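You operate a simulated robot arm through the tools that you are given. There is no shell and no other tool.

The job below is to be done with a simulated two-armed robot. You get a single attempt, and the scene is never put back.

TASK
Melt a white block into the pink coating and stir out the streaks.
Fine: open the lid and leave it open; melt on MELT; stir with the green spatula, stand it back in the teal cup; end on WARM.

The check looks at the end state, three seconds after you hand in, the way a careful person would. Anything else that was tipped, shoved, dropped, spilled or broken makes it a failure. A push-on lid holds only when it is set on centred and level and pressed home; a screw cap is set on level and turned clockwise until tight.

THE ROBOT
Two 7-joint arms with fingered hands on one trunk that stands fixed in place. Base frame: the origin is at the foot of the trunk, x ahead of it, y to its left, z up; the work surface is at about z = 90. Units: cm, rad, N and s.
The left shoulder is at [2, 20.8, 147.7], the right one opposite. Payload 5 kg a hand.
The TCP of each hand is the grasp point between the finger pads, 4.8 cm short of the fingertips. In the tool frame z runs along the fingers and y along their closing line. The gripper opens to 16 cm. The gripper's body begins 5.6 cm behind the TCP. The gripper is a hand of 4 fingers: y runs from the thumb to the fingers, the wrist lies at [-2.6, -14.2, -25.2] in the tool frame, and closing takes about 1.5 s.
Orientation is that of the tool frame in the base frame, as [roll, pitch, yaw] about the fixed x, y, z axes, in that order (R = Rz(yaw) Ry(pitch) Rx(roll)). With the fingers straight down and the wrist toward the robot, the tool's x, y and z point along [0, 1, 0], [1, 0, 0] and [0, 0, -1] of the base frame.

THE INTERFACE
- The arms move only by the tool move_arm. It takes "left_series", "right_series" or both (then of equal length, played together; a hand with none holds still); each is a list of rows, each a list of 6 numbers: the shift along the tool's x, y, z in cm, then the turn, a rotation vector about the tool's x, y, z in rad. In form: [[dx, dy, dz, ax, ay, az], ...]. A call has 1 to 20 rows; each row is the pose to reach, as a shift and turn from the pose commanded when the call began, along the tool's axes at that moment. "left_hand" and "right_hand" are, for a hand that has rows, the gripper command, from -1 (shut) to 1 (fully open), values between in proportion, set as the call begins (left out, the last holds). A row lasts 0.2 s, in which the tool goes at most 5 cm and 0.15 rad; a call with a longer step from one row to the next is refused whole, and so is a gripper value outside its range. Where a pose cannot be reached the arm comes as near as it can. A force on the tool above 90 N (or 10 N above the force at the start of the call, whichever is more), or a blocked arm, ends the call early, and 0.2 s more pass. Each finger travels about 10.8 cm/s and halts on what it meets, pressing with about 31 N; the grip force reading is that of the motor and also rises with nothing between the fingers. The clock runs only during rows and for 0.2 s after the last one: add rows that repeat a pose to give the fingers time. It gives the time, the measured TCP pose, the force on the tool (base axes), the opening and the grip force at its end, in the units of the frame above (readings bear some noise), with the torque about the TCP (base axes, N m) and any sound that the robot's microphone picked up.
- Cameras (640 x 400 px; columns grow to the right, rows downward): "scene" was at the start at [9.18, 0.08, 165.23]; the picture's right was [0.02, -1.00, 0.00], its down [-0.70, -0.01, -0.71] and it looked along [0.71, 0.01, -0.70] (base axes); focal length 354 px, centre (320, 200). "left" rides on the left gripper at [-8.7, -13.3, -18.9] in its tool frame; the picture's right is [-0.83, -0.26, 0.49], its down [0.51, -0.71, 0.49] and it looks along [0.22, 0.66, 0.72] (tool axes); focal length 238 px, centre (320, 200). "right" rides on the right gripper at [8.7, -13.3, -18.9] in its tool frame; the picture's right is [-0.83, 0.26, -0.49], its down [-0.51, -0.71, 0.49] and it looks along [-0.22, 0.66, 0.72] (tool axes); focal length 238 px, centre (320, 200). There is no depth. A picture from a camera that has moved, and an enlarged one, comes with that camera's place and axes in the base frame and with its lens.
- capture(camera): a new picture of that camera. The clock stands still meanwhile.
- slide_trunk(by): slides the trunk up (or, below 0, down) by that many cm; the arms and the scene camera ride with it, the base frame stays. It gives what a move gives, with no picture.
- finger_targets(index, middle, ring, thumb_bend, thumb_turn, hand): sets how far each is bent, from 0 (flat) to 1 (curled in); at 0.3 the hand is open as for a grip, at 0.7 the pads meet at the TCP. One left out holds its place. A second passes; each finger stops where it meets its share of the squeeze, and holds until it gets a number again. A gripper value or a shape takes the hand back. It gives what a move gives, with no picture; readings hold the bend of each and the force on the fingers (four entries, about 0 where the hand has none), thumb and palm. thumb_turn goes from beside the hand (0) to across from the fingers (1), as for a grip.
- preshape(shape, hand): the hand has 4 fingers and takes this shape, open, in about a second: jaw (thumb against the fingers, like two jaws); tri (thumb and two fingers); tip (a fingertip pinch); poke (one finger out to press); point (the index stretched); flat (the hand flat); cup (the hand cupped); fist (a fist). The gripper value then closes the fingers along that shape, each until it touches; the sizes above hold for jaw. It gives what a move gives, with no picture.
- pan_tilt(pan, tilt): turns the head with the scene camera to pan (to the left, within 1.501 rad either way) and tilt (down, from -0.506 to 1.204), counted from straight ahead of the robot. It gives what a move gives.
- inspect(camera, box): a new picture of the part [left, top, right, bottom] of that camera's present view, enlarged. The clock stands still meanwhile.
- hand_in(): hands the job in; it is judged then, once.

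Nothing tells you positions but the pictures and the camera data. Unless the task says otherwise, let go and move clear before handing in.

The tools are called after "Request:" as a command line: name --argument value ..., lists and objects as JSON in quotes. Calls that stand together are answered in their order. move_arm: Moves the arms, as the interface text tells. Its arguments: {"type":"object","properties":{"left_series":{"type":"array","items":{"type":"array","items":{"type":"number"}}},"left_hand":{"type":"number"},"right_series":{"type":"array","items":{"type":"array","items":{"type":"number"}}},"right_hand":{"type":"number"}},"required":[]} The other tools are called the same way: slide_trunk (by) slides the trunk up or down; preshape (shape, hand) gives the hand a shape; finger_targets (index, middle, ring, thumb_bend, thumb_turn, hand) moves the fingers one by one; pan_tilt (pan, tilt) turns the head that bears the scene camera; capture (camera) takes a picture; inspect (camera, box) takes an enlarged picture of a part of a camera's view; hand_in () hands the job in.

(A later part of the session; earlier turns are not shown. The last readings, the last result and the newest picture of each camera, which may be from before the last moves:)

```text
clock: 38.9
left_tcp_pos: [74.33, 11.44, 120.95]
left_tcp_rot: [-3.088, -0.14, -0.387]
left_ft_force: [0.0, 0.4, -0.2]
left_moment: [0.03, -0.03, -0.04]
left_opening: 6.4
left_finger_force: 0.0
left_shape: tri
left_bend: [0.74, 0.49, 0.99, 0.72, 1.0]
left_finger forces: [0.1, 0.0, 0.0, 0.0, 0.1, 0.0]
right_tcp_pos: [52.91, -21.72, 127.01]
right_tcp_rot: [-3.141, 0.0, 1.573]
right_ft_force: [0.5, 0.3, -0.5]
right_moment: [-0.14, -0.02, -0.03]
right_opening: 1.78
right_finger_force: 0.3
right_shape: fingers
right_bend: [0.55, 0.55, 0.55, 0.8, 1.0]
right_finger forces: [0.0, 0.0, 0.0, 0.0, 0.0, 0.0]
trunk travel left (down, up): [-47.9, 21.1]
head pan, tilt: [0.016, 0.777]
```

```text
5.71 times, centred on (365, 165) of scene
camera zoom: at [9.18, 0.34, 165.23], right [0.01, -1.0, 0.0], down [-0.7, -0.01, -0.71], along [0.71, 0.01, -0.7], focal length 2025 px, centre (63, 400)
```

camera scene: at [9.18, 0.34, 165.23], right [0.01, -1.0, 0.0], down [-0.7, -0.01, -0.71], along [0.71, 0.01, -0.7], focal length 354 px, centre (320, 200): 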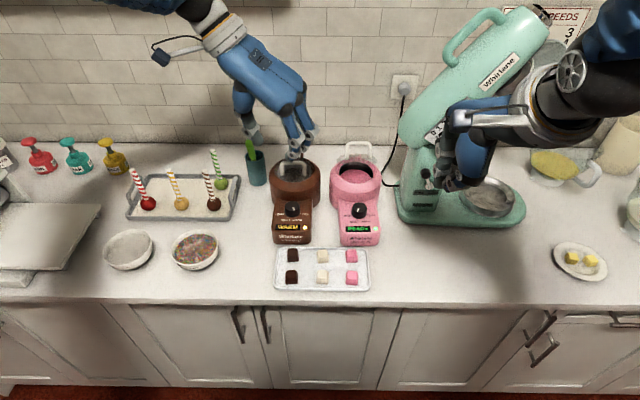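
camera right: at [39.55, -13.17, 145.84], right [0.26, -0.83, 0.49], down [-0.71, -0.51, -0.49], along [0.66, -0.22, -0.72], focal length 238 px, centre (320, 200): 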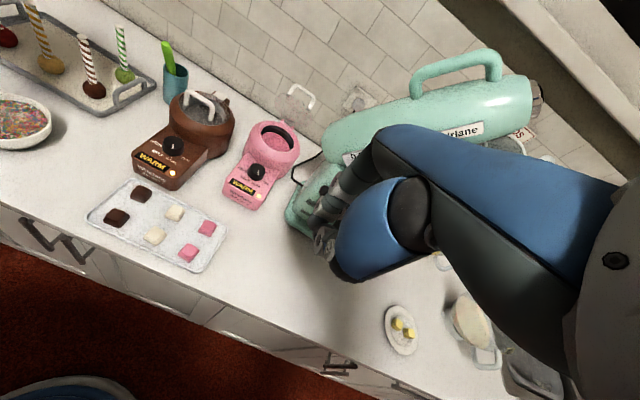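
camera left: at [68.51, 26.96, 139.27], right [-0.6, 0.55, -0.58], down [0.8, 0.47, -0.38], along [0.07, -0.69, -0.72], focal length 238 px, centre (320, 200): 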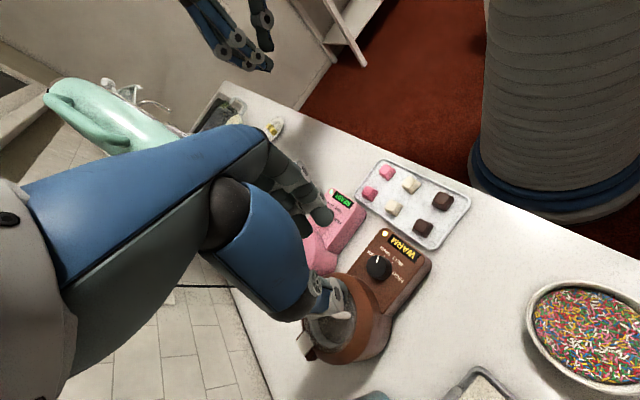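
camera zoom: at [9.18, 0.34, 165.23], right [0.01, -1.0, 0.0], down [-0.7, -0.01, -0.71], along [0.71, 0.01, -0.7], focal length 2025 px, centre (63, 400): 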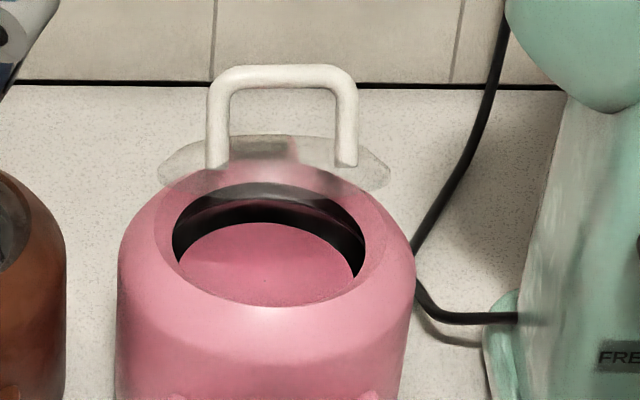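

The lid has sagged to about 30° open, so I need to reopen it further, pushing from underneath so the pot doesn't slide. I'll move the left hand out of the way and look at the right hand's flat shape.

Request:
preshape --hand "right" --shape "flat"

Request:
move_arm --left_series '[[-2, -3.5, -1, 0, 0, 0], [-4, -7, -2, 0, 0, 0], [-7, -10, -3, 0, 0, 0], [-10.5, -13, -4, 0, 0, 0], [-14, -15, -4, 0, 0, 0], [-18, -17, -4, 0, 0, 0]]'

Request:
capture --camera "scene"

Request:
capture --camera "left"

Request:
inspect --camera "scene" --box '[330, 120, 400, 200]'

Request:
capture --camera "right"

```text
clock: 39.8
left_tcp_pos: [74.31, 11.27, 121.03]
left_tcp_rot: [-3.086, -0.14, -0.384]
left_ft_force: [-0.3, 0.4, 0.6]
left_moment: [0.01, -0.01, 0.04]
left_opening: 6.41
left_finger_force: 0.1
left_shape: tri
left_bend: [0.74, 0.49, 0.99, 0.72, 1.0]
left_finger forces: [0.0, 0.0, 0.0, 0.0, 0.1, 0.0]
right_tcp_pos: [53.14, -21.93, 126.81]
right_tcp_rot: [3.141, 0.0, 1.57]
right_ft_force: [-0.6, -0.2, 0.0]
right_moment: [-0.02, -0.01, -0.01]
right_opening: 15.35
right_finger_force: 0.1
right_shape: flat
right_bend: [0.0, 0.0, 0.0, 0.39, 0.0]
right_finger forces: [0.0, 0.0, 0.1, 0.0, 0.0, 0.0]
trunk travel left (down, up): [-47.9, 21.1]
head pan, tilt: [0.016, 0.777]
```

```text
clock: 41.2
left_tcp_pos: [63.34, 33.82, 123.58]
left_tcp_rot: [-3.087, -0.142, -0.385]
left_ft_force: [-0.2, 0.6, 0.2]
left_moment: [-0.07, -0.07, 0.03]
left_opening: 6.39
left_finger_force: 0.1
left_shape: tri
left_bend: [0.74, 0.49, 0.99, 0.72, 1.0]
left_finger forces: [0.1, 0.1, 0.1, 0.0, 0.1, 0.1]
right_tcp_pos: [52.77, -21.76, 126.95]
right_tcp_rot: [3.141, 0.001, 1.572]
right_ft_force: [-1.4, 0.8, 1.8]
right_moment: [-0.14, -0.14, 0.0]
right_opening: 15.38
right_finger_force: 0.0
right_shape: flat
right_bend: [0.0, 0.0, 0.0, 0.39, 0.0]
right_finger forces: [0.0, 0.0, 0.0, 0.0, 0.0, 0.0]
trunk travel left (down, up): [-47.9, 21.1]
head pan, tilt: [0.016, 0.777]
```

```text
taken
camera scene: at [8.96, 0.34, 165.24], right [0.01, -1.0, 0.0], down [-0.7, -0.01, -0.71], along [0.71, 0.01, -0.7], focal length 354 px, centre (320, 200)
```

scene: 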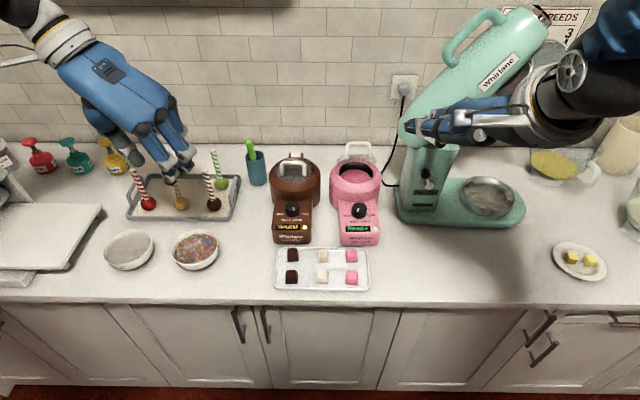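

```text
taken
camera left: at [57.42, 49.51, 141.83], right [-0.6, 0.55, -0.58], down [0.8, 0.47, -0.38], along [0.07, -0.69, -0.72], focal length 238 px, centre (320, 200)
```

left: 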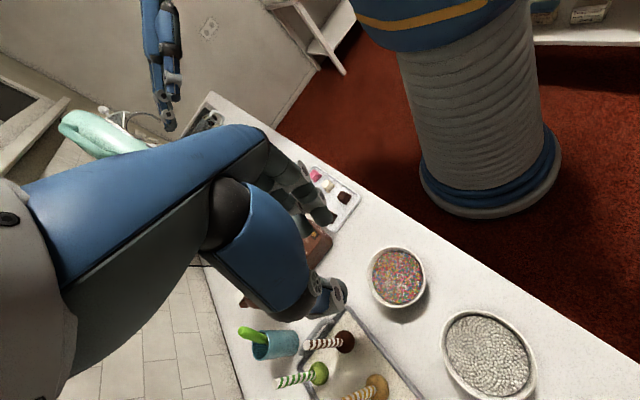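

```text
5.00 times, centred on (365, 160) of scene
camera zoom: at [8.96, 0.34, 165.24], right [0.01, -1.0, 0.0], down [-0.7, -0.01, -0.71], along [0.71, 0.01, -0.7], focal length 1772 px, centre (95, 400)
```

zoom: 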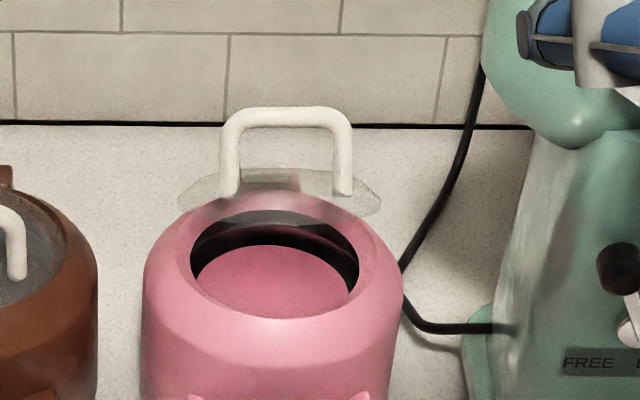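

```text
taken
camera right: at [39.56, -12.89, 145.87], right [0.26, -0.83, 0.49], down [-0.71, -0.51, -0.49], along [0.66, -0.22, -0.72], focal length 238 px, centre (320, 200)
```

right: 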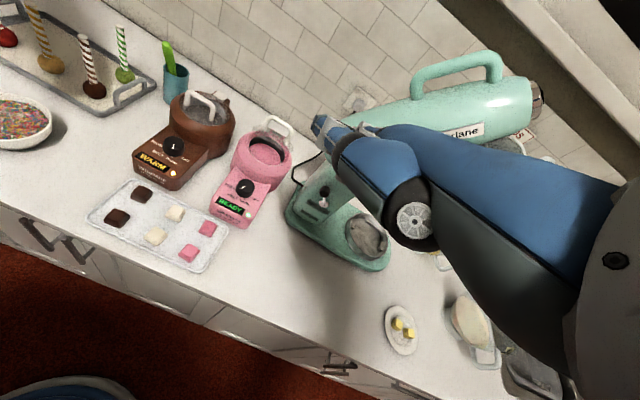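

The lid holds its angle for now. I'll look closer at the flat right hand to know where its fingers point.

Request:
inspect --camera "scene" --box '[390, 60, 640, 210]'

Request:
inspect --camera "right" --box '[280, 90, 480, 250]'

Request:
inspect --camera "left" --box '[100, 0, 300, 160]'

```text
2.56 times, centred on (515, 135) of scene
camera zoom: at [8.96, 0.34, 165.24], right [0.01, -1.0, 0.0], down [-0.7, -0.01, -0.71], along [0.71, 0.01, -0.7], focal length 907 px, centre (-179, 366)
```

zoom: 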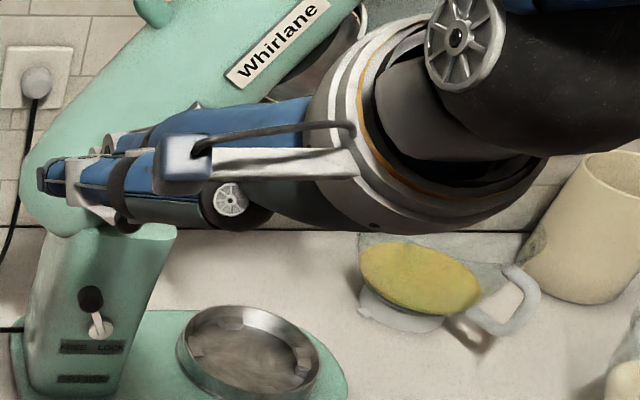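

```text
2.50 times, centred on (380, 170) of right
camera zoom: at [39.56, -12.89, 145.87], right [0.26, -0.83, 0.49], down [-0.71, -0.51, -0.49], along [0.66, -0.22, -0.72], focal length 596 px, centre (170, 275)
```

zoom: 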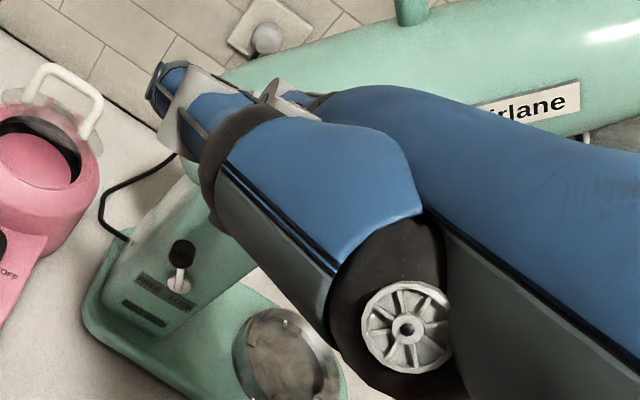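

```text
2.50 times, centred on (200, 80) of left
camera zoom: at [57.42, 49.51, 141.83], right [-0.6, 0.55, -0.58], down [0.8, 0.47, -0.38], along [0.07, -0.69, -0.72], focal length 596 px, centre (620, 500)
```

zoom: 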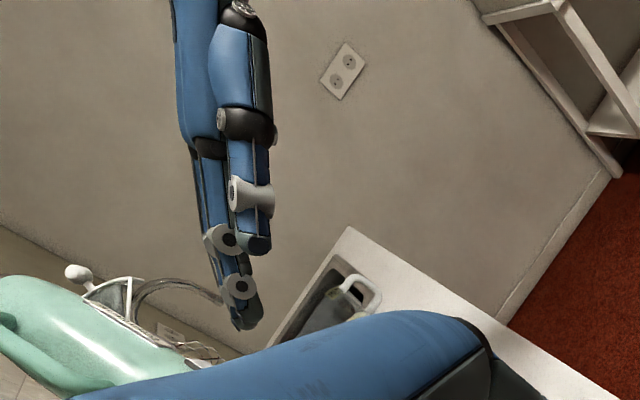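

The flat fingers point forward and down at about 38°, with tips near TCP + (16.8, 0, 0.7). I'll slide them under the lid's front edge, first moving in front of the pot.

Request:
move_arm --right_series '[[2.5, 0.1, 3.2, 0, 0, 0], [5, 0.2, 6.4, 0, 0, 0], [7.5, 0.3, 9.6, 0, 0, 0], [10, 0.4, 12.8, 0, 0, 0], [12.5, 0.4, 15.7, 0, 0, 0], [12.5, 0.4, 15.7, 0, 0, 0]]'

Request:
inspect --camera "scene" --box '[290, 100, 450, 260]'

Request:
capture --camera "right"

Request:
inspect --camera "left" --box '[60, 40, 360, 240]'

```text
clock: 42.6
left_tcp_pos: [63.5, 33.63, 123.66]
left_tcp_rot: [-3.085, -0.139, -0.384]
left_ft_force: [-0.4, -0.4, -0.1]
left_moment: [0.05, 0.0, -0.02]
left_opening: 6.38
left_finger_force: 0.0
left_shape: tri
left_bend: [0.74, 0.49, 0.99, 0.72, 1.0]
left_finger forces: [0.0, 0.0, 0.1, 0.0, 0.1, 0.0]
right_tcp_pos: [53.33, -9.27, 111.31]
right_tcp_rot: [3.141, 0.0, 1.57]
right_ft_force: [-0.3, -0.7, -0.6]
right_moment: [0.07, -0.04, 0.02]
right_opening: 15.34
right_finger_force: 0.0
right_shape: flat
right_bend: [0.0, 0.0, 0.0, 0.39, 0.0]
right_finger forces: [0.1, 0.0, 0.1, 0.0, 0.0, 0.0]
trunk travel left (down, up): [-47.9, 21.1]
head pan, tilt: [0.016, 0.777]
```

```text
2.50 times, centred on (370, 180) of scene
camera zoom: at [9.16, -0.03, 165.24], right [0.02, -1.0, 0.0], down [-0.7, -0.01, -0.71], along [0.71, 0.01, -0.7], focal length 886 px, centre (195, 250)
```

zoom: 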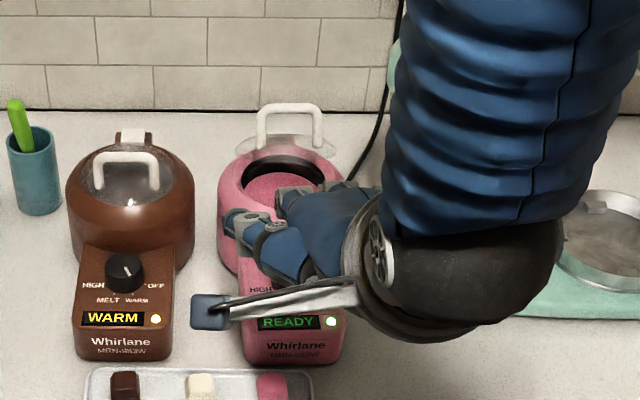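

```text
taken
camera right: at [40.2, -0.64, 130.23], right [0.26, -0.83, 0.49], down [-0.71, -0.51, -0.49], along [0.66, -0.22, -0.72], focal length 238 px, centre (320, 200)
```

right: 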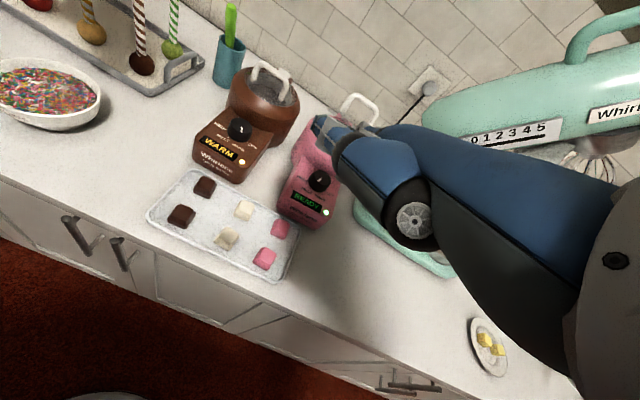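

```text
2.00 times, centred on (210, 140) of left
camera zoom: at [57.58, 49.21, 141.9], right [-0.6, 0.55, -0.58], down [0.8, 0.47, -0.38], along [0.07, -0.69, -0.72], focal length 477 px, centre (540, 320)
```

zoom: 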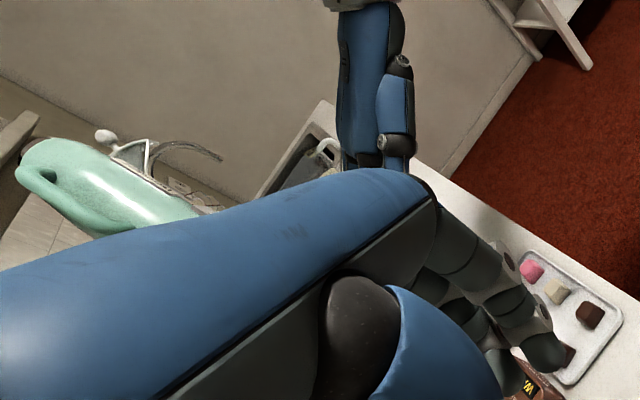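

The right hand is in place in front of the lid. I'll bring the left hand back to its starting orientation so its camera gives a side view.

Request:
move_arm --left_series '[[0, 0, -1, 0, 0, -0.13], [0, 0, -3, 0, 0, -0.26], [0, 0, -5, 0, 0, -0.38]]' --left_hand 1

Request:
move_arm --left_series '[[0, 0, -1, 0, -0.08, 0], [0, 0, -2, 0, -0.15, 0]]'

Request:
move_arm --left_series '[[0, 0, 0, 0, 0, -0.1428], [0, 0, -0.5, 0, 0, -0.2856], [-1, 0.5, -1, 0, 0, -0.4284], [-2, 1, -1.5, 0, 0, -0.5712], [-3, 1.5, -2, 0, 0, -0.714], [-4, 2, -2.5, 0, 0, -0.8568], [-4.5, 2.5, -3, 0, 0, -0.9996], [-5, 3, -3.5, 0, 0, -1.1424], [-5.5, 3.5, -3.5, 0, 0, -1.2852], [-6, 4, -3.5, 0, 0, -1.428], [-6, 4, -3.5, 0, 0, -1.5708], [-6, 4, -3.5, 0, 0, -1.5708]]'

Request:
capture --camera "left"

Request:
inspect --camera "left" --box '[380, 40, 600, 240]'

```text
clock: 43.4
left_tcp_pos: [62.57, 33.74, 128.29]
left_tcp_rot: [3.139, -0.149, 0.002]
left_ft_force: [-0.9, 0.0, -0.2]
left_moment: [-0.01, -0.08, 0.02]
left_opening: 15.97
left_finger_force: 0.1
left_shape: tri
left_bend: [0.3, 0.3, 0.99, 0.3, 0.98]
left_finger forces: [0.0, 0.0, 0.0, 0.0, 0.0, 0.0]
right_tcp_pos: [53.31, -9.3, 111.34]
right_tcp_rot: [3.14, 0.0, 1.569]
right_ft_force: [-0.1, -0.4, 0.2]
right_moment: [-0.02, 0.01, 0.0]
right_opening: 15.35
right_finger_force: 0.0
right_shape: flat
right_bend: [0.0, 0.0, 0.0, 0.39, 0.0]
right_finger forces: [0.0, 0.0, 0.1, 0.0, 0.1, 0.0]
trunk travel left (down, up): [-47.9, 21.1]
head pan, tilt: [0.016, 0.777]
```

```text
clock: 44.0
left_tcp_pos: [62.41, 33.74, 130.41]
left_tcp_rot: [3.142, 0.001, 0.0]
left_ft_force: [-0.4, 0.0, -0.8]
left_moment: [0.0, -0.02, -0.04]
left_opening: 15.98
left_finger_force: 0.1
left_shape: tri
left_bend: [0.3, 0.3, 0.99, 0.3, 0.98]
left_finger forces: [0.1, 0.0, 0.1, 0.0, 0.0, 0.1]
right_tcp_pos: [53.44, -9.32, 111.25]
right_tcp_rot: [3.141, -0.002, 1.571]
right_ft_force: [-0.7, -0.4, -0.5]
right_moment: [0.0, 0.04, -0.02]
right_opening: 15.37
right_finger_force: 0.1
right_shape: flat
right_bend: [0.0, 0.0, 0.0, 0.39, 0.0]
right_finger forces: [0.1, 0.1, 0.0, 0.0, 0.0, 0.0]
trunk travel left (down, up): [-47.9, 21.1]
head pan, tilt: [0.016, 0.777]
```

```text
clock: 46.6
left_tcp_pos: [56.34, 29.9, 133.91]
left_tcp_rot: [-3.142, 0.002, 1.572]
left_ft_force: [-0.3, 0.0, -1.1]
left_moment: [-0.1, 0.03, -0.01]
left_opening: 15.96
left_finger_force: 0.0
left_shape: tri
left_bend: [0.3, 0.3, 0.99, 0.3, 0.98]
left_finger forces: [0.0, 0.1, 0.1, 0.1, 0.0, 0.0]
right_tcp_pos: [53.34, -9.13, 111.31]
right_tcp_rot: [-3.142, 0.001, 1.573]
right_ft_force: [0.8, 0.5, 0.3]
right_moment: [-0.06, 0.01, -0.05]
right_opening: 15.35
right_finger_force: 0.2
right_shape: flat
right_bend: [0.0, 0.0, 0.0, 0.39, 0.0]
right_finger forces: [0.0, 0.1, 0.1, 0.0, 0.0, 0.0]
trunk travel left (down, up): [-47.9, 21.1]
head pan, tilt: [0.016, 0.777]
```

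```text
taken
camera left: at [43.16, 21.21, 152.83], right [-0.26, -0.84, -0.48], down [-0.71, 0.5, -0.49], along [0.66, 0.22, -0.72], focal length 238 px, centre (320, 200)
```

left: 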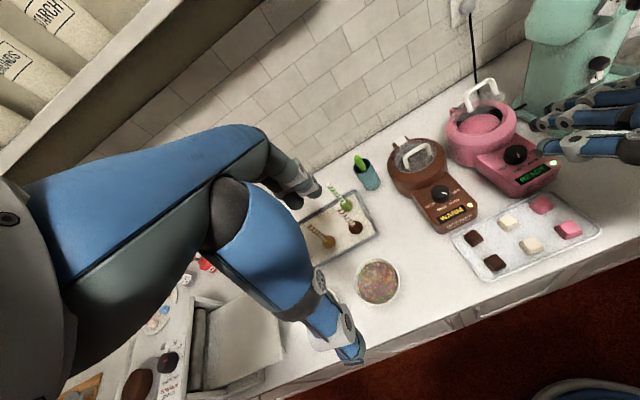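

```text
2.00 times, centred on (490, 140) of left
camera zoom: at [43.16, 21.21, 152.83], right [-0.26, -0.84, -0.48], down [-0.71, 0.5, -0.49], along [0.66, 0.22, -0.72], focal length 477 px, centre (-20, 320)
```

zoom: 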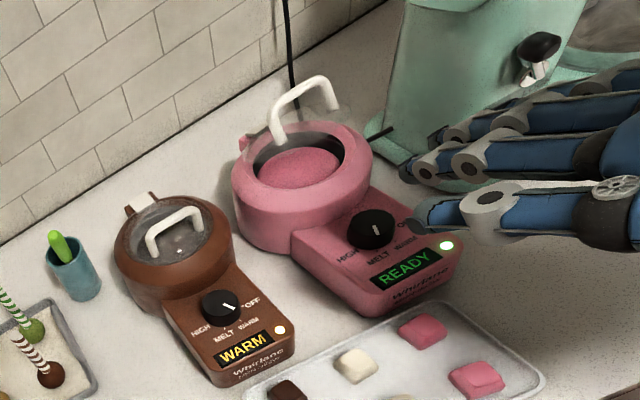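

I have a good side view now. I'll advance the fingers halfway toward the lid's front edge.

Request:
move_arm --right_series '[[0, 2, 1.2, 0, 0, 0], [0, 4, 2.4, 0, 0, 0], [0, 6, 3.6, 0, 0, 0], [0, 6, 3.6, 0, 0, 0]]'

Request:
inspect --camera "left" --box '[400, 50, 560, 180]'

Request:
inspect --camera "scene" --box '[310, 120, 410, 220]'

```text
clock: 47.6
left_tcp_pos: [56.21, 29.67, 133.88]
left_tcp_rot: [-3.14, 0.0, 1.572]
left_ft_force: [0.0, -0.7, 0.3]
left_moment: [-0.04, -0.01, 0.02]
left_opening: 16.0
left_finger_force: 0.0
left_shape: tri
left_bend: [0.3, 0.3, 0.99, 0.3, 0.98]
left_finger forces: [0.1, 0.0, 0.0, 0.0, 0.0, 0.1]
right_tcp_pos: [59.42, -9.19, 107.5]
right_tcp_rot: [-3.141, -0.001, 1.572]
right_ft_force: [-0.7, 1.2, 0.3]
right_moment: [0.01, -0.04, 0.01]
right_opening: 15.34
right_finger_force: 0.1
right_shape: flat
right_bend: [0.0, 0.0, 0.0, 0.39, 0.0]
right_finger forces: [0.1, 0.0, 0.0, 0.0, 0.0, 0.0]
trunk travel left (down, up): [-47.9, 21.1]
head pan, tilt: [0.016, 0.777]
```

```text
3.08 times, centred on (480, 115) of left
camera zoom: at [43.09, 21.06, 152.86], right [-0.26, -0.83, -0.49], down [-0.71, 0.51, -0.49], along [0.66, 0.22, -0.72], focal length 733 px, centre (-172, 462)
```

zoom: 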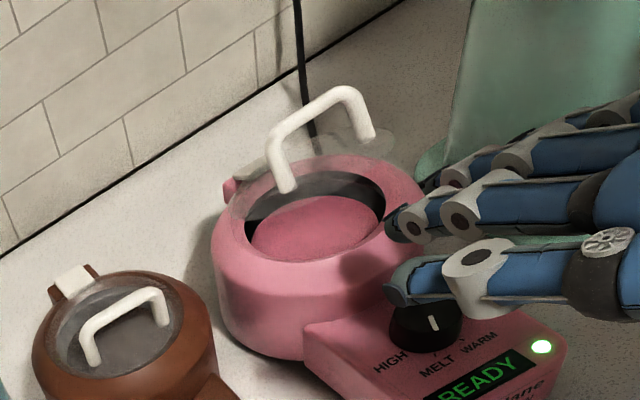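

```text
4.00 times, centred on (360, 170) of scene
camera zoom: at [9.13, 0.11, 165.24], right [0.02, -1.0, 0.0], down [-0.7, -0.01, -0.71], along [0.71, 0.01, -0.7], focal length 1418 px, centre (160, 320)
```

zoom: 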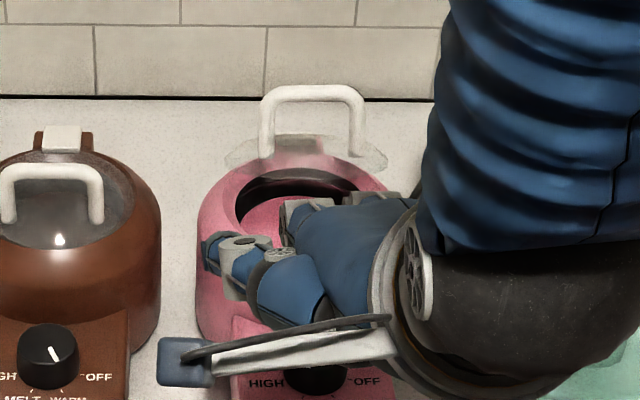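

I'll continue under the lid edge, shifting slightly left to centre the fingers.

Request:
move_arm --right_series '[[0.5, 1.8, 1.1, 0, 0, 0], [1, 3.6, 2.2, 0, 0, 0], [1.2, 5.3, 3.2, 0, 0, 0], [1.2, 5.3, 3.2, 0, 0, 0]]'

Request:
inspect --camera "left" --box '[400, 50, 560, 180]'

Request:
inspect --camera "scene" --box '[310, 120, 410, 220]'

```text
clock: 48.6
left_tcp_pos: [56.35, 29.69, 133.97]
left_tcp_rot: [3.141, -0.001, 1.571]
left_ft_force: [-0.6, -0.3, -0.3]
left_moment: [-0.03, -0.04, 0.01]
left_opening: 15.97
left_finger_force: 0.0
left_shape: tri
left_bend: [0.3, 0.3, 0.99, 0.3, 0.98]
left_finger forces: [0.0, 0.0, 0.1, 0.0, 0.1, 0.1]
right_tcp_pos: [64.65, -8.03, 104.51]
right_tcp_rot: [-3.141, 0.0, 1.57]
right_ft_force: [-0.3, -0.7, -0.6]
right_moment: [0.0, -0.02, 0.0]
right_opening: 15.36
right_finger_force: 0.0
right_shape: flat
right_bend: [0.0, 0.0, 0.0, 0.39, 0.0]
right_finger forces: [0.1, 0.0, 0.0, 0.0, 0.0, 0.0]
trunk travel left (down, up): [-47.9, 21.1]
head pan, tilt: [0.016, 0.777]
```

```text
3.08 times, centred on (480, 115) of left
camera zoom: at [43.1, 21.06, 152.86], right [-0.26, -0.83, -0.49], down [-0.71, 0.51, -0.49], along [0.66, 0.22, -0.72], focal length 733 px, centre (-172, 462)
```

zoom: 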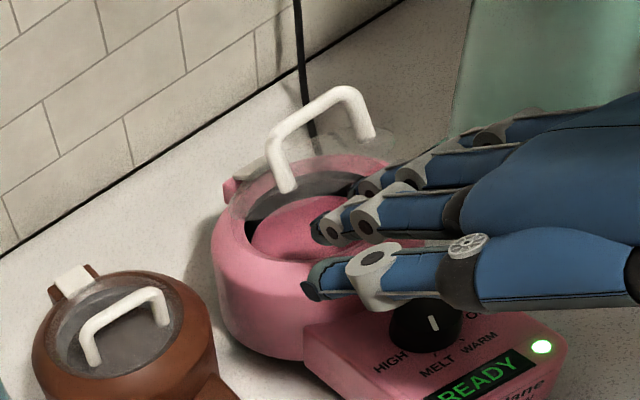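

```text
4.00 times, centred on (360, 170) of scene
camera zoom: at [9.15, 0.1, 165.23], right [0.02, -1.0, 0.0], down [-0.7, -0.01, -0.71], along [0.71, 0.01, -0.7], focal length 1418 px, centre (160, 320)
```

zoom: 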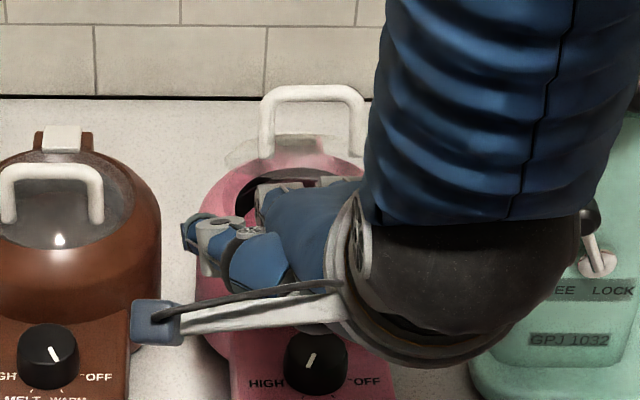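

The fingers are under the lid area with no contact yet. I'll raise the hand and see the lid respond.

Request:
move_arm --right_series '[[0, 0.5, -1, 0, 0, 0], [0, 1, -2, 0, 0, 0], [0, 1.5, -3.5, 0, 0, 0], [0, 2, -5, 0, 0, 0], [0, 2, -5, 0, 0, 0]]'

Request:
inspect --camera "left" --box '[400, 30, 560, 180]'

Request:
inspect --camera "scene" --box '[310, 100, 410, 220]'

```text
clock: 49.8
left_tcp_pos: [56.43, 29.72, 133.98]
left_tcp_rot: [-3.141, 0.0, 1.57]
left_ft_force: [0.0, 0.6, 0.0]
left_moment: [-0.02, 0.0, 0.02]
left_opening: 15.95
left_finger_force: 0.1
left_shape: tri
left_bend: [0.3, 0.3, 0.99, 0.3, 0.98]
left_finger forces: [0.0, 0.0, 0.0, 0.0, 0.0, 0.0]
right_tcp_pos: [66.72, -8.19, 109.46]
right_tcp_rot: [3.141, -0.001, 1.571]
right_ft_force: [0.5, -0.4, 0.2]
right_moment: [0.02, -0.01, -0.02]
right_opening: 15.35
right_finger_force: 0.1
right_shape: flat
right_bend: [0.0, 0.0, 0.0, 0.39, 0.0]
right_finger forces: [0.0, 0.0, 0.0, 0.0, 0.0, 0.0]
trunk travel left (down, up): [-47.9, 21.1]
head pan, tilt: [0.016, 0.777]
```

```text
2.67 times, centred on (480, 105) of left
camera zoom: at [43.17, 21.05, 152.84], right [-0.26, -0.83, -0.49], down [-0.71, 0.51, -0.49], along [0.66, 0.22, -0.72], focal length 636 px, centre (-107, 453)
```

zoom: 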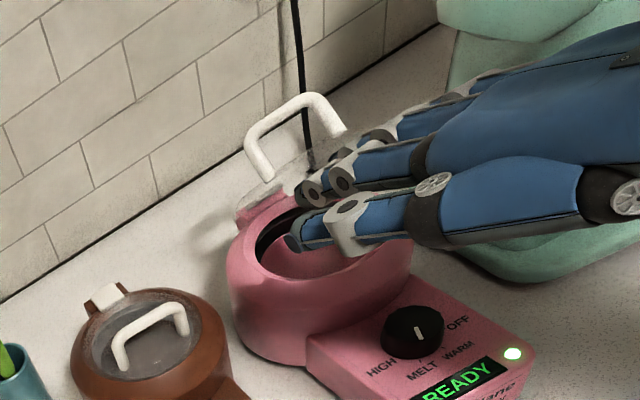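

```text
3.33 times, centred on (360, 160) of scene
camera zoom: at [9.21, 0.09, 165.23], right [0.02, -1.0, 0.0], down [-0.7, -0.01, -0.71], along [0.71, 0.01, -0.7], focal length 1181 px, centre (187, 333)
```

zoom: 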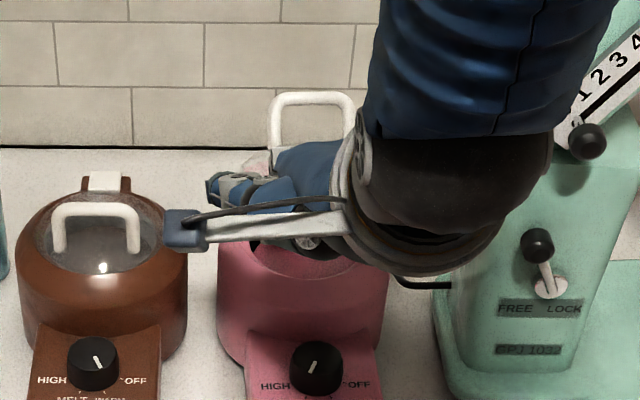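

The lid is rising on the fingers with no measurable force. I'll continue up and forward along the arc.

Request:
move_arm --right_series '[[0, 0.8, -0.8, 0, 0, 0], [0, 1.6, -1.5, 0, 0, 0], [0, 2.6, -2, 0, 0, 0], [0, 3.6, -2.2, 0, 0, 0], [0, 4.6, -2.2, 0, 0, 0], [0, 5.6, -2.2, 0, 0, 0], [0, 5.6, -2.2, 0, 0, 0]]'

Request:
inspect --camera "left" --box '[400, 30, 560, 180]'

Request:
inspect --camera "scene" --box '[310, 80, 410, 220]'

```text
clock: 51.4
left_tcp_pos: [56.29, 29.77, 133.83]
left_tcp_rot: [-3.141, 0.0, 1.57]
left_ft_force: [-0.7, 0.2, -0.1]
left_moment: [0.01, 0.0, 0.01]
left_opening: 15.99
left_finger_force: 0.0
left_shape: tri
left_bend: [0.3, 0.3, 0.99, 0.3, 0.98]
left_finger forces: [0.0, 0.0, 0.0, 0.0, 0.0, 0.1]
right_tcp_pos: [72.36, -8.22, 111.61]
right_tcp_rot: [3.14, -0.001, 1.57]
right_ft_force: [1.2, -0.3, 0.0]
right_moment: [0.03, -0.03, -0.02]
right_opening: 15.37
right_finger_force: 0.0
right_shape: flat
right_bend: [0.0, 0.0, 0.0, 0.39, 0.0]
right_finger forces: [0.0, 0.0, 0.1, 0.0, 0.0, 0.1]
trunk travel left (down, up): [-47.9, 21.1]
head pan, tilt: [0.016, 0.777]
```

```text
2.67 times, centred on (480, 105) of left
camera zoom: at [43.12, 21.05, 152.85], right [-0.26, -0.83, -0.49], down [-0.71, 0.51, -0.49], along [0.66, 0.22, -0.72], focal length 636 px, centre (-107, 453)
```

zoom: 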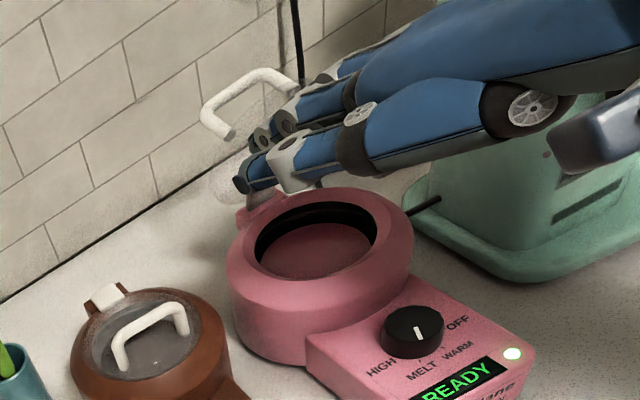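

```text
2.86 times, centred on (360, 150) of scene
camera zoom: at [9.16, 0.1, 165.23], right [0.02, -1.0, 0.0], down [-0.7, -0.01, -0.71], along [0.71, 0.01, -0.7], focal length 1012 px, centre (206, 343)
```

zoom: 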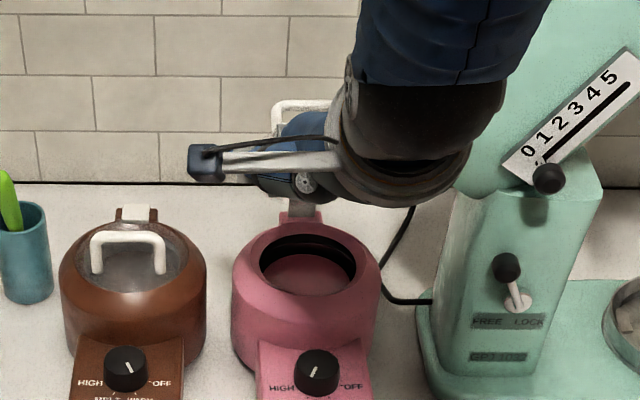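

The lid is now about vertical and the pot hasn't moved. I'll push a bit more until it rests at its stop.

Request:
move_arm --right_series '[[0, 0.6, 0, 0, 0, 0], [0, 1.2, 0, 0, 0, 0], [0, 1.8, 0, 0, 0, 0], [0, 1.8, 0, 0, 0, 0]]'

Request:
inspect --camera "left" --box '[400, 30, 560, 180]'

```text
clock: 52.4
left_tcp_pos: [56.39, 29.82, 133.89]
left_tcp_rot: [3.141, -0.001, 1.571]
left_ft_force: [-0.2, -0.5, 0.3]
left_moment: [-0.04, -0.04, -0.02]
left_opening: 15.96
left_finger_force: 0.0
left_shape: tri
left_bend: [0.3, 0.3, 0.99, 0.3, 0.98]
left_finger forces: [0.1, 0.0, 0.0, 0.1, 0.1, 0.1]
right_tcp_pos: [73.99, -8.26, 111.62]
right_tcp_rot: [-3.141, 0.0, 1.571]
right_ft_force: [0.3, -0.4, 0.0]
right_moment: [0.01, 0.01, 0.0]
right_opening: 15.36
right_finger_force: 0.1
right_shape: flat
right_bend: [0.0, 0.0, 0.0, 0.39, 0.0]
right_finger forces: [0.0, 0.0, 0.0, 0.0, 0.0, 0.0]
trunk travel left (down, up): [-47.9, 21.1]
head pan, tilt: [0.016, 0.777]
```

```text
2.67 times, centred on (480, 105) of left
camera zoom: at [43.13, 21.05, 152.85], right [-0.26, -0.83, -0.49], down [-0.71, 0.51, -0.49], along [0.66, 0.22, -0.72], focal length 636 px, centre (-107, 453)
```

zoom: 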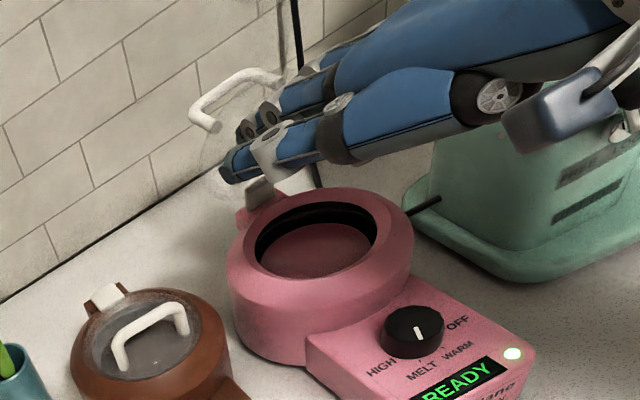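

The lid keeps going back freely, so I'll push a little further.

Request:
move_arm --right_series '[[0, 0.6, 0.1, 0, 0, 0], [0, 1.2, 0.2, 0, 0, 0], [0, 1.8, 0.3, 0, 0, 0], [0, 1.8, 0.3, 0, 0, 0]]'

Request:
inspect --camera "left" --box '[400, 30, 560, 180]'

Request:
inspect --camera "scene" --box '[310, 80, 410, 220]'

```text
clock: 53.4
left_tcp_pos: [56.35, 29.8, 133.95]
left_tcp_rot: [3.141, 0.001, 1.57]
left_ft_force: [0.3, -0.4, -0.5]
left_moment: [0.01, -0.01, 0.03]
left_opening: 16.0
left_finger_force: 0.1
left_shape: tri
left_bend: [0.3, 0.3, 0.99, 0.3, 0.98]
left_finger forces: [0.1, 0.0, 0.1, 0.0, 0.0, 0.0]
right_tcp_pos: [75.92, -8.27, 111.23]
right_tcp_rot: [-3.141, 0.0, 1.57]
right_ft_force: [0.4, 0.2, -0.8]
right_moment: [0.01, 0.0, -0.01]
right_opening: 15.36
right_finger_force: 0.1
right_shape: flat
right_bend: [0.0, 0.0, 0.0, 0.39, 0.0]
right_finger forces: [0.0, 0.0, 0.0, 0.0, 0.0, 0.0]
trunk travel left (down, up): [-47.9, 21.1]
head pan, tilt: [0.016, 0.777]
```

```text
2.67 times, centred on (480, 105) of left
camera zoom: at [43.13, 21.05, 152.85], right [-0.26, -0.83, -0.49], down [-0.71, 0.51, -0.49], along [0.66, 0.22, -0.72], focal length 636 px, centre (-107, 453)
```

zoom: 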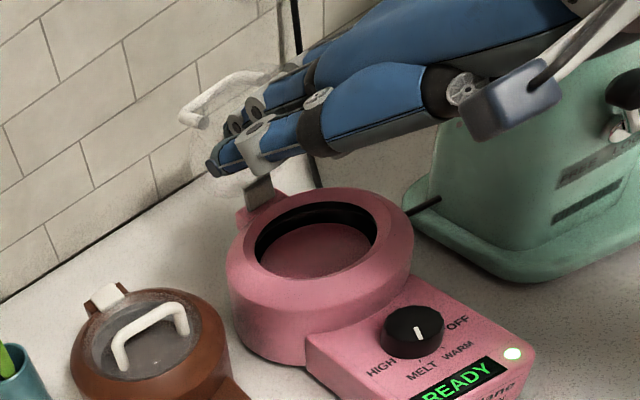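

```text
2.86 times, centred on (360, 150) of scene
camera zoom: at [9.18, 0.09, 165.23], right [0.02, -1.0, 0.0], down [-0.7, -0.01, -0.71], along [0.71, 0.01, -0.7], focal length 1012 px, centre (206, 343)
```

zoom: 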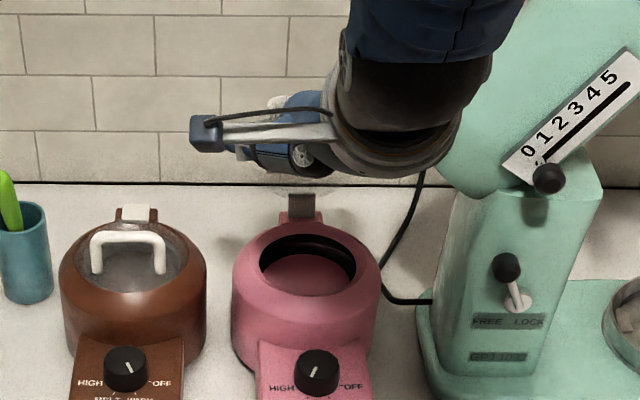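

The lid is past vertical. I'll draw the hand straight back and check where the lid settles.

Request:
move_arm --right_series '[[0, -1, 0, 0, 0, 0], [0, -4, -0.5, 0, 0, 0], [0, -8, -2, 0, 0, 0], [0, -12, -4, 0, 0, 0], [-2, -16, -6, 0, 0, 0], [-4, -20, -8, 0, 0, 0], [-6, -23.5, -9, 0, 0, 0]]'

Request:
inspect --camera "left" --box '[400, 30, 560, 180]'

Request:
inspect --camera "scene" --box '[260, 80, 420, 250]'

```text
clock: 55.0
left_tcp_pos: [56.28, 29.7, 133.96]
left_tcp_rot: [-3.141, 0.0, 1.572]
left_ft_force: [-1.4, -1.1, -0.6]
left_moment: [0.02, -0.03, -0.02]
left_opening: 15.96
left_finger_force: 0.0
left_shape: tri
left_bend: [0.3, 0.3, 0.99, 0.3, 0.98]
left_finger forces: [0.0, 0.0, 0.0, 0.1, 0.0, 0.1]
right_tcp_pos: [52.28, -14.22, 120.51]
right_tcp_rot: [3.141, -0.001, 1.572]
right_ft_force: [-0.4, -0.1, 0.2]
right_moment: [0.0, -0.05, -0.03]
right_opening: 15.36
right_finger_force: 0.1
right_shape: flat
right_bend: [0.0, 0.0, 0.0, 0.39, 0.0]
right_finger forces: [0.0, 0.0, 0.0, 0.0, 0.0, 0.1]
trunk travel left (down, up): [-47.9, 21.1]
head pan, tilt: [0.016, 0.777]
```

```text
2.67 times, centred on (480, 105) of left
camera zoom: at [42.98, 20.98, 152.92], right [-0.26, -0.83, -0.49], down [-0.71, 0.51, -0.49], along [0.66, 0.22, -0.72], focal length 636 px, centre (-107, 453)
```

zoom: 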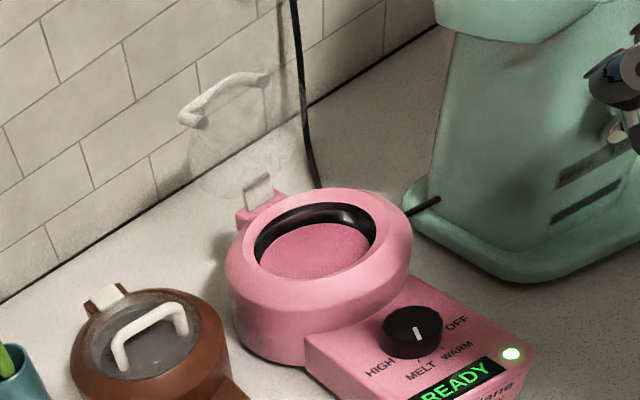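

```text
2.35 times, centred on (340, 165) of scene
camera zoom: at [9.02, 0.0, 165.24], right [0.02, -1.0, 0.0], down [-0.7, -0.01, -0.71], along [0.71, 0.01, -0.7], focal length 834 px, centre (273, 282)
```

zoom: 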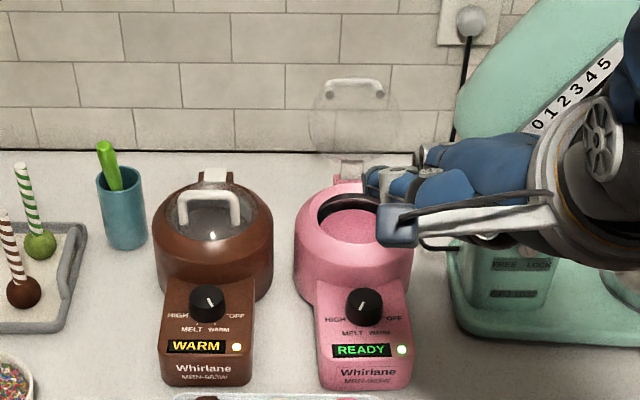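

The lid now stands open well past vertical and the display reads READY. Next I'll pick up the front white block at about [57.4, 0.4, 92] with the right hand.

Request:
preshape --hand "right" --shape "tri"

Request:
move_arm --right_series '[[3.7, 1.2, 3, 0, 0, 0], [7.4, 2.4, 6, 0, 0, 0], [11, 3.6, 9, 0, 0, 0], [14.6, 4.9, 12.5, 0, 0, 0], [14.6, 4.9, 14.5, 0, 0, 0], [14.6, 4.9, 16, 0, 0, 0], [14.6, 4.9, 16, 0, 0, 0]]' --right_hand -0.44

Request:
inspect --camera "scene" --box '[260, 180, 400, 310]'

Request:
inspect --camera "left" --box '[400, 130, 640, 310]'

Request:
capture --camera "right"

```text
clock: 55.9
left_tcp_pos: [56.37, 29.72, 133.82]
left_tcp_rot: [3.141, 0.001, 1.572]
left_ft_force: [0.6, -1.1, 0.0]
left_moment: [0.0, 0.03, -0.01]
left_opening: 15.97
left_finger_force: 0.1
left_shape: tri
left_bend: [0.3, 0.3, 0.99, 0.3, 0.98]
left_finger forces: [0.0, 0.0, 0.1, 0.0, 0.0, 0.1]
right_tcp_pos: [52.5, -14.15, 120.3]
right_tcp_rot: [-3.141, 0.001, 1.572]
right_ft_force: [0.1, -0.1, -0.4]
right_moment: [0.0, -0.03, 0.01]
right_opening: 16.0
right_finger_force: 0.0
right_shape: tri
right_bend: [0.3, 0.3, 0.99, 0.3, 0.98]
right_finger forces: [0.0, 0.1, 0.1, 0.0, 0.0, 0.1]
trunk travel left (down, up): [-47.9, 21.1]
head pan, tilt: [0.016, 0.777]
```

```text
refused: row 4 steps farther than a row can; nothing moved
```

```text
3.08 times, centred on (330, 245) of scene
camera zoom: at [9.19, 0.1, 165.23], right [0.02, -1.0, 0.0], down [-0.7, -0.01, -0.71], along [0.71, 0.01, -0.7], focal length 1090 px, centre (289, 62)
```

zoom: 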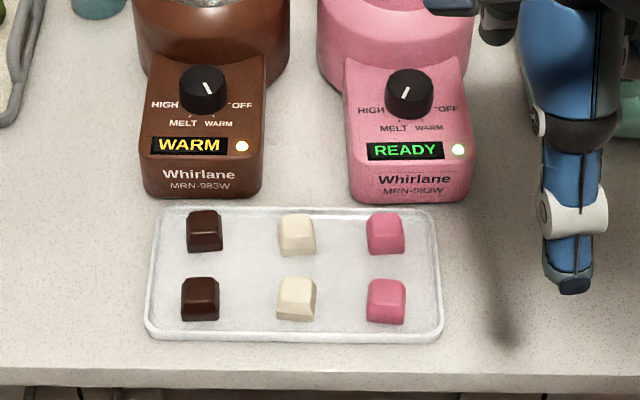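

```text
2.22 times, centred on (520, 220) of left
camera zoom: at [43.15, 21.06, 152.85], right [-0.26, -0.83, -0.49], down [-0.71, 0.51, -0.49], along [0.66, 0.22, -0.72], focal length 530 px, centre (-124, 156)
```

zoom: 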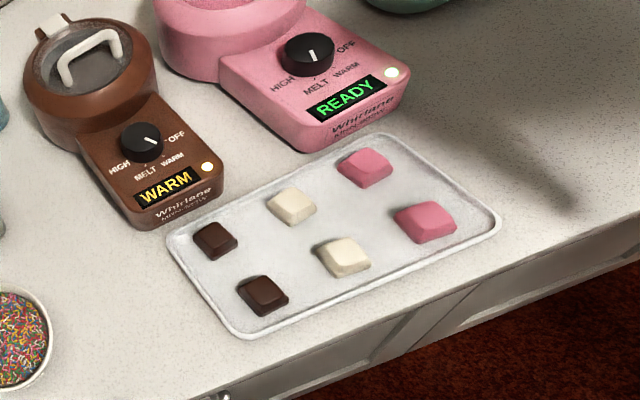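

```text
taken
camera right: at [39.3, -5.38, 139.22], right [0.26, -0.83, 0.49], down [-0.71, -0.51, -0.49], along [0.66, -0.22, -0.72], focal length 238 px, centre (320, 200)
```

right: 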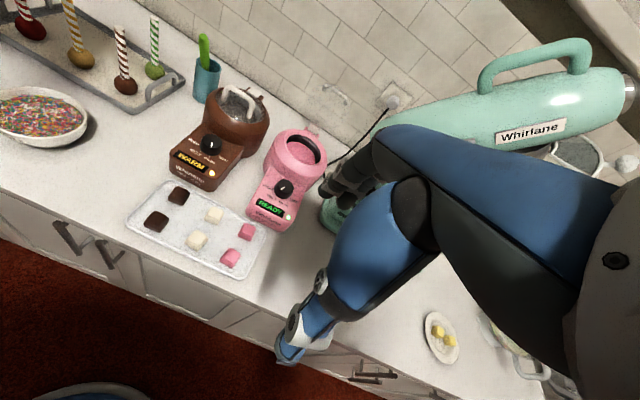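

The row step was too large and nothing moved. I'll repeat the approach with smaller steps.

Request:
move_arm --right_series '[[3, 1, 2.5, 0, 0, 0], [6, 2, 5, 0, 0, 0], [9, 3, 7.5, 0, 0, 0], [12, 4, 10, 0, 0, 0], [14.6, 4.7, 12.5, 0, 0, 0], [14.6, 4.7, 14.5, 0, 0, 0], [14.6, 4.7, 16, 0, 0, 0], [14.6, 4.7, 16, 0, 0, 0]]' --right_hand -0.44

Request:
inspect --camera "scene" --box '[260, 180, 400, 310]'

Request:
inspect --camera "left" --box '[400, 130, 640, 310]'

Request:
capture --camera "right"

```text
clock: 57.7
left_tcp_pos: [56.24, 29.69, 134.0]
left_tcp_rot: [-3.141, 0.0, 1.571]
left_ft_force: [-0.8, 1.1, 0.0]
left_moment: [-0.04, -0.03, -0.01]
left_opening: 15.98
left_finger_force: 0.0
left_shape: tri
left_bend: [0.3, 0.3, 0.99, 0.3, 0.98]
left_finger forces: [0.0, 0.0, 0.1, 0.0, 0.0, 0.0]
right_tcp_pos: [57.16, 0.41, 104.32]
right_tcp_rot: [-3.14, 0.002, 1.57]
right_ft_force: [-1.2, 0.4, 0.1]
right_moment: [0.04, -0.03, 0.01]
right_opening: 4.54
right_finger_force: 0.0
right_shape: tri
right_bend: [0.74, 0.55, 0.99, 0.74, 1.0]
right_finger forces: [0.0, 0.0, 0.0, 0.1, 0.0, 0.1]
trunk travel left (down, up): [-47.9, 21.1]
head pan, tilt: [0.016, 0.777]
```

```text
3.08 times, centred on (330, 245) of scene
camera zoom: at [9.13, 0.08, 165.24], right [0.02, -1.0, 0.0], down [-0.7, -0.01, -0.71], along [0.71, 0.01, -0.7], focal length 1090 px, centre (289, 62)
```

zoom: 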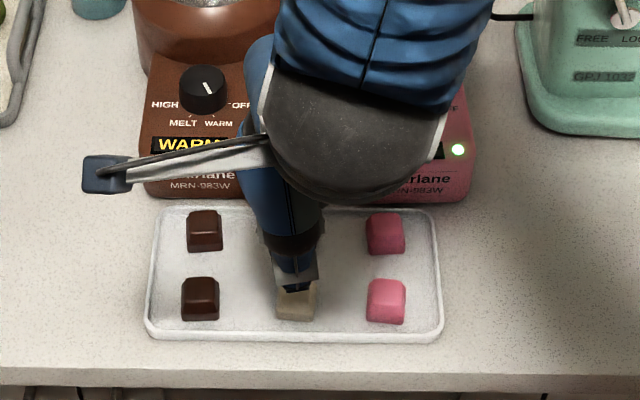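

```text
2.22 times, centred on (520, 220) of left
camera zoom: at [43.08, 21.04, 152.87], right [-0.26, -0.83, -0.49], down [-0.71, 0.51, -0.49], along [0.66, 0.22, -0.72], focal length 530 px, centre (-124, 156)
```

zoom: 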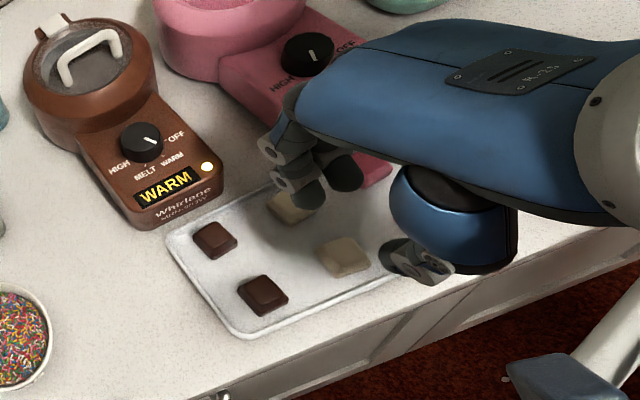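

```text
taken
camera right: at [43.89, 9.15, 123.21], right [0.26, -0.83, 0.49], down [-0.71, -0.51, -0.49], along [0.66, -0.22, -0.72], focal length 238 px, centre (320, 200)
```

right: 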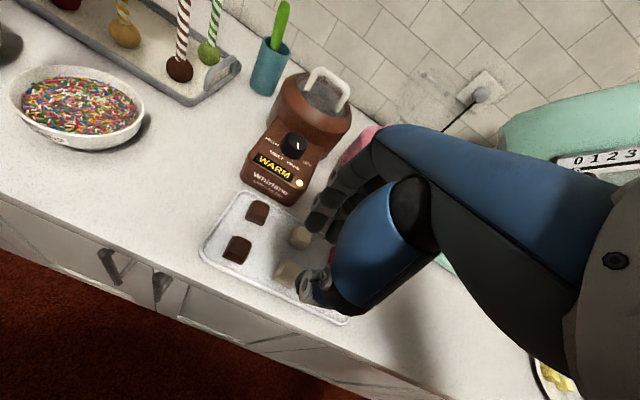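

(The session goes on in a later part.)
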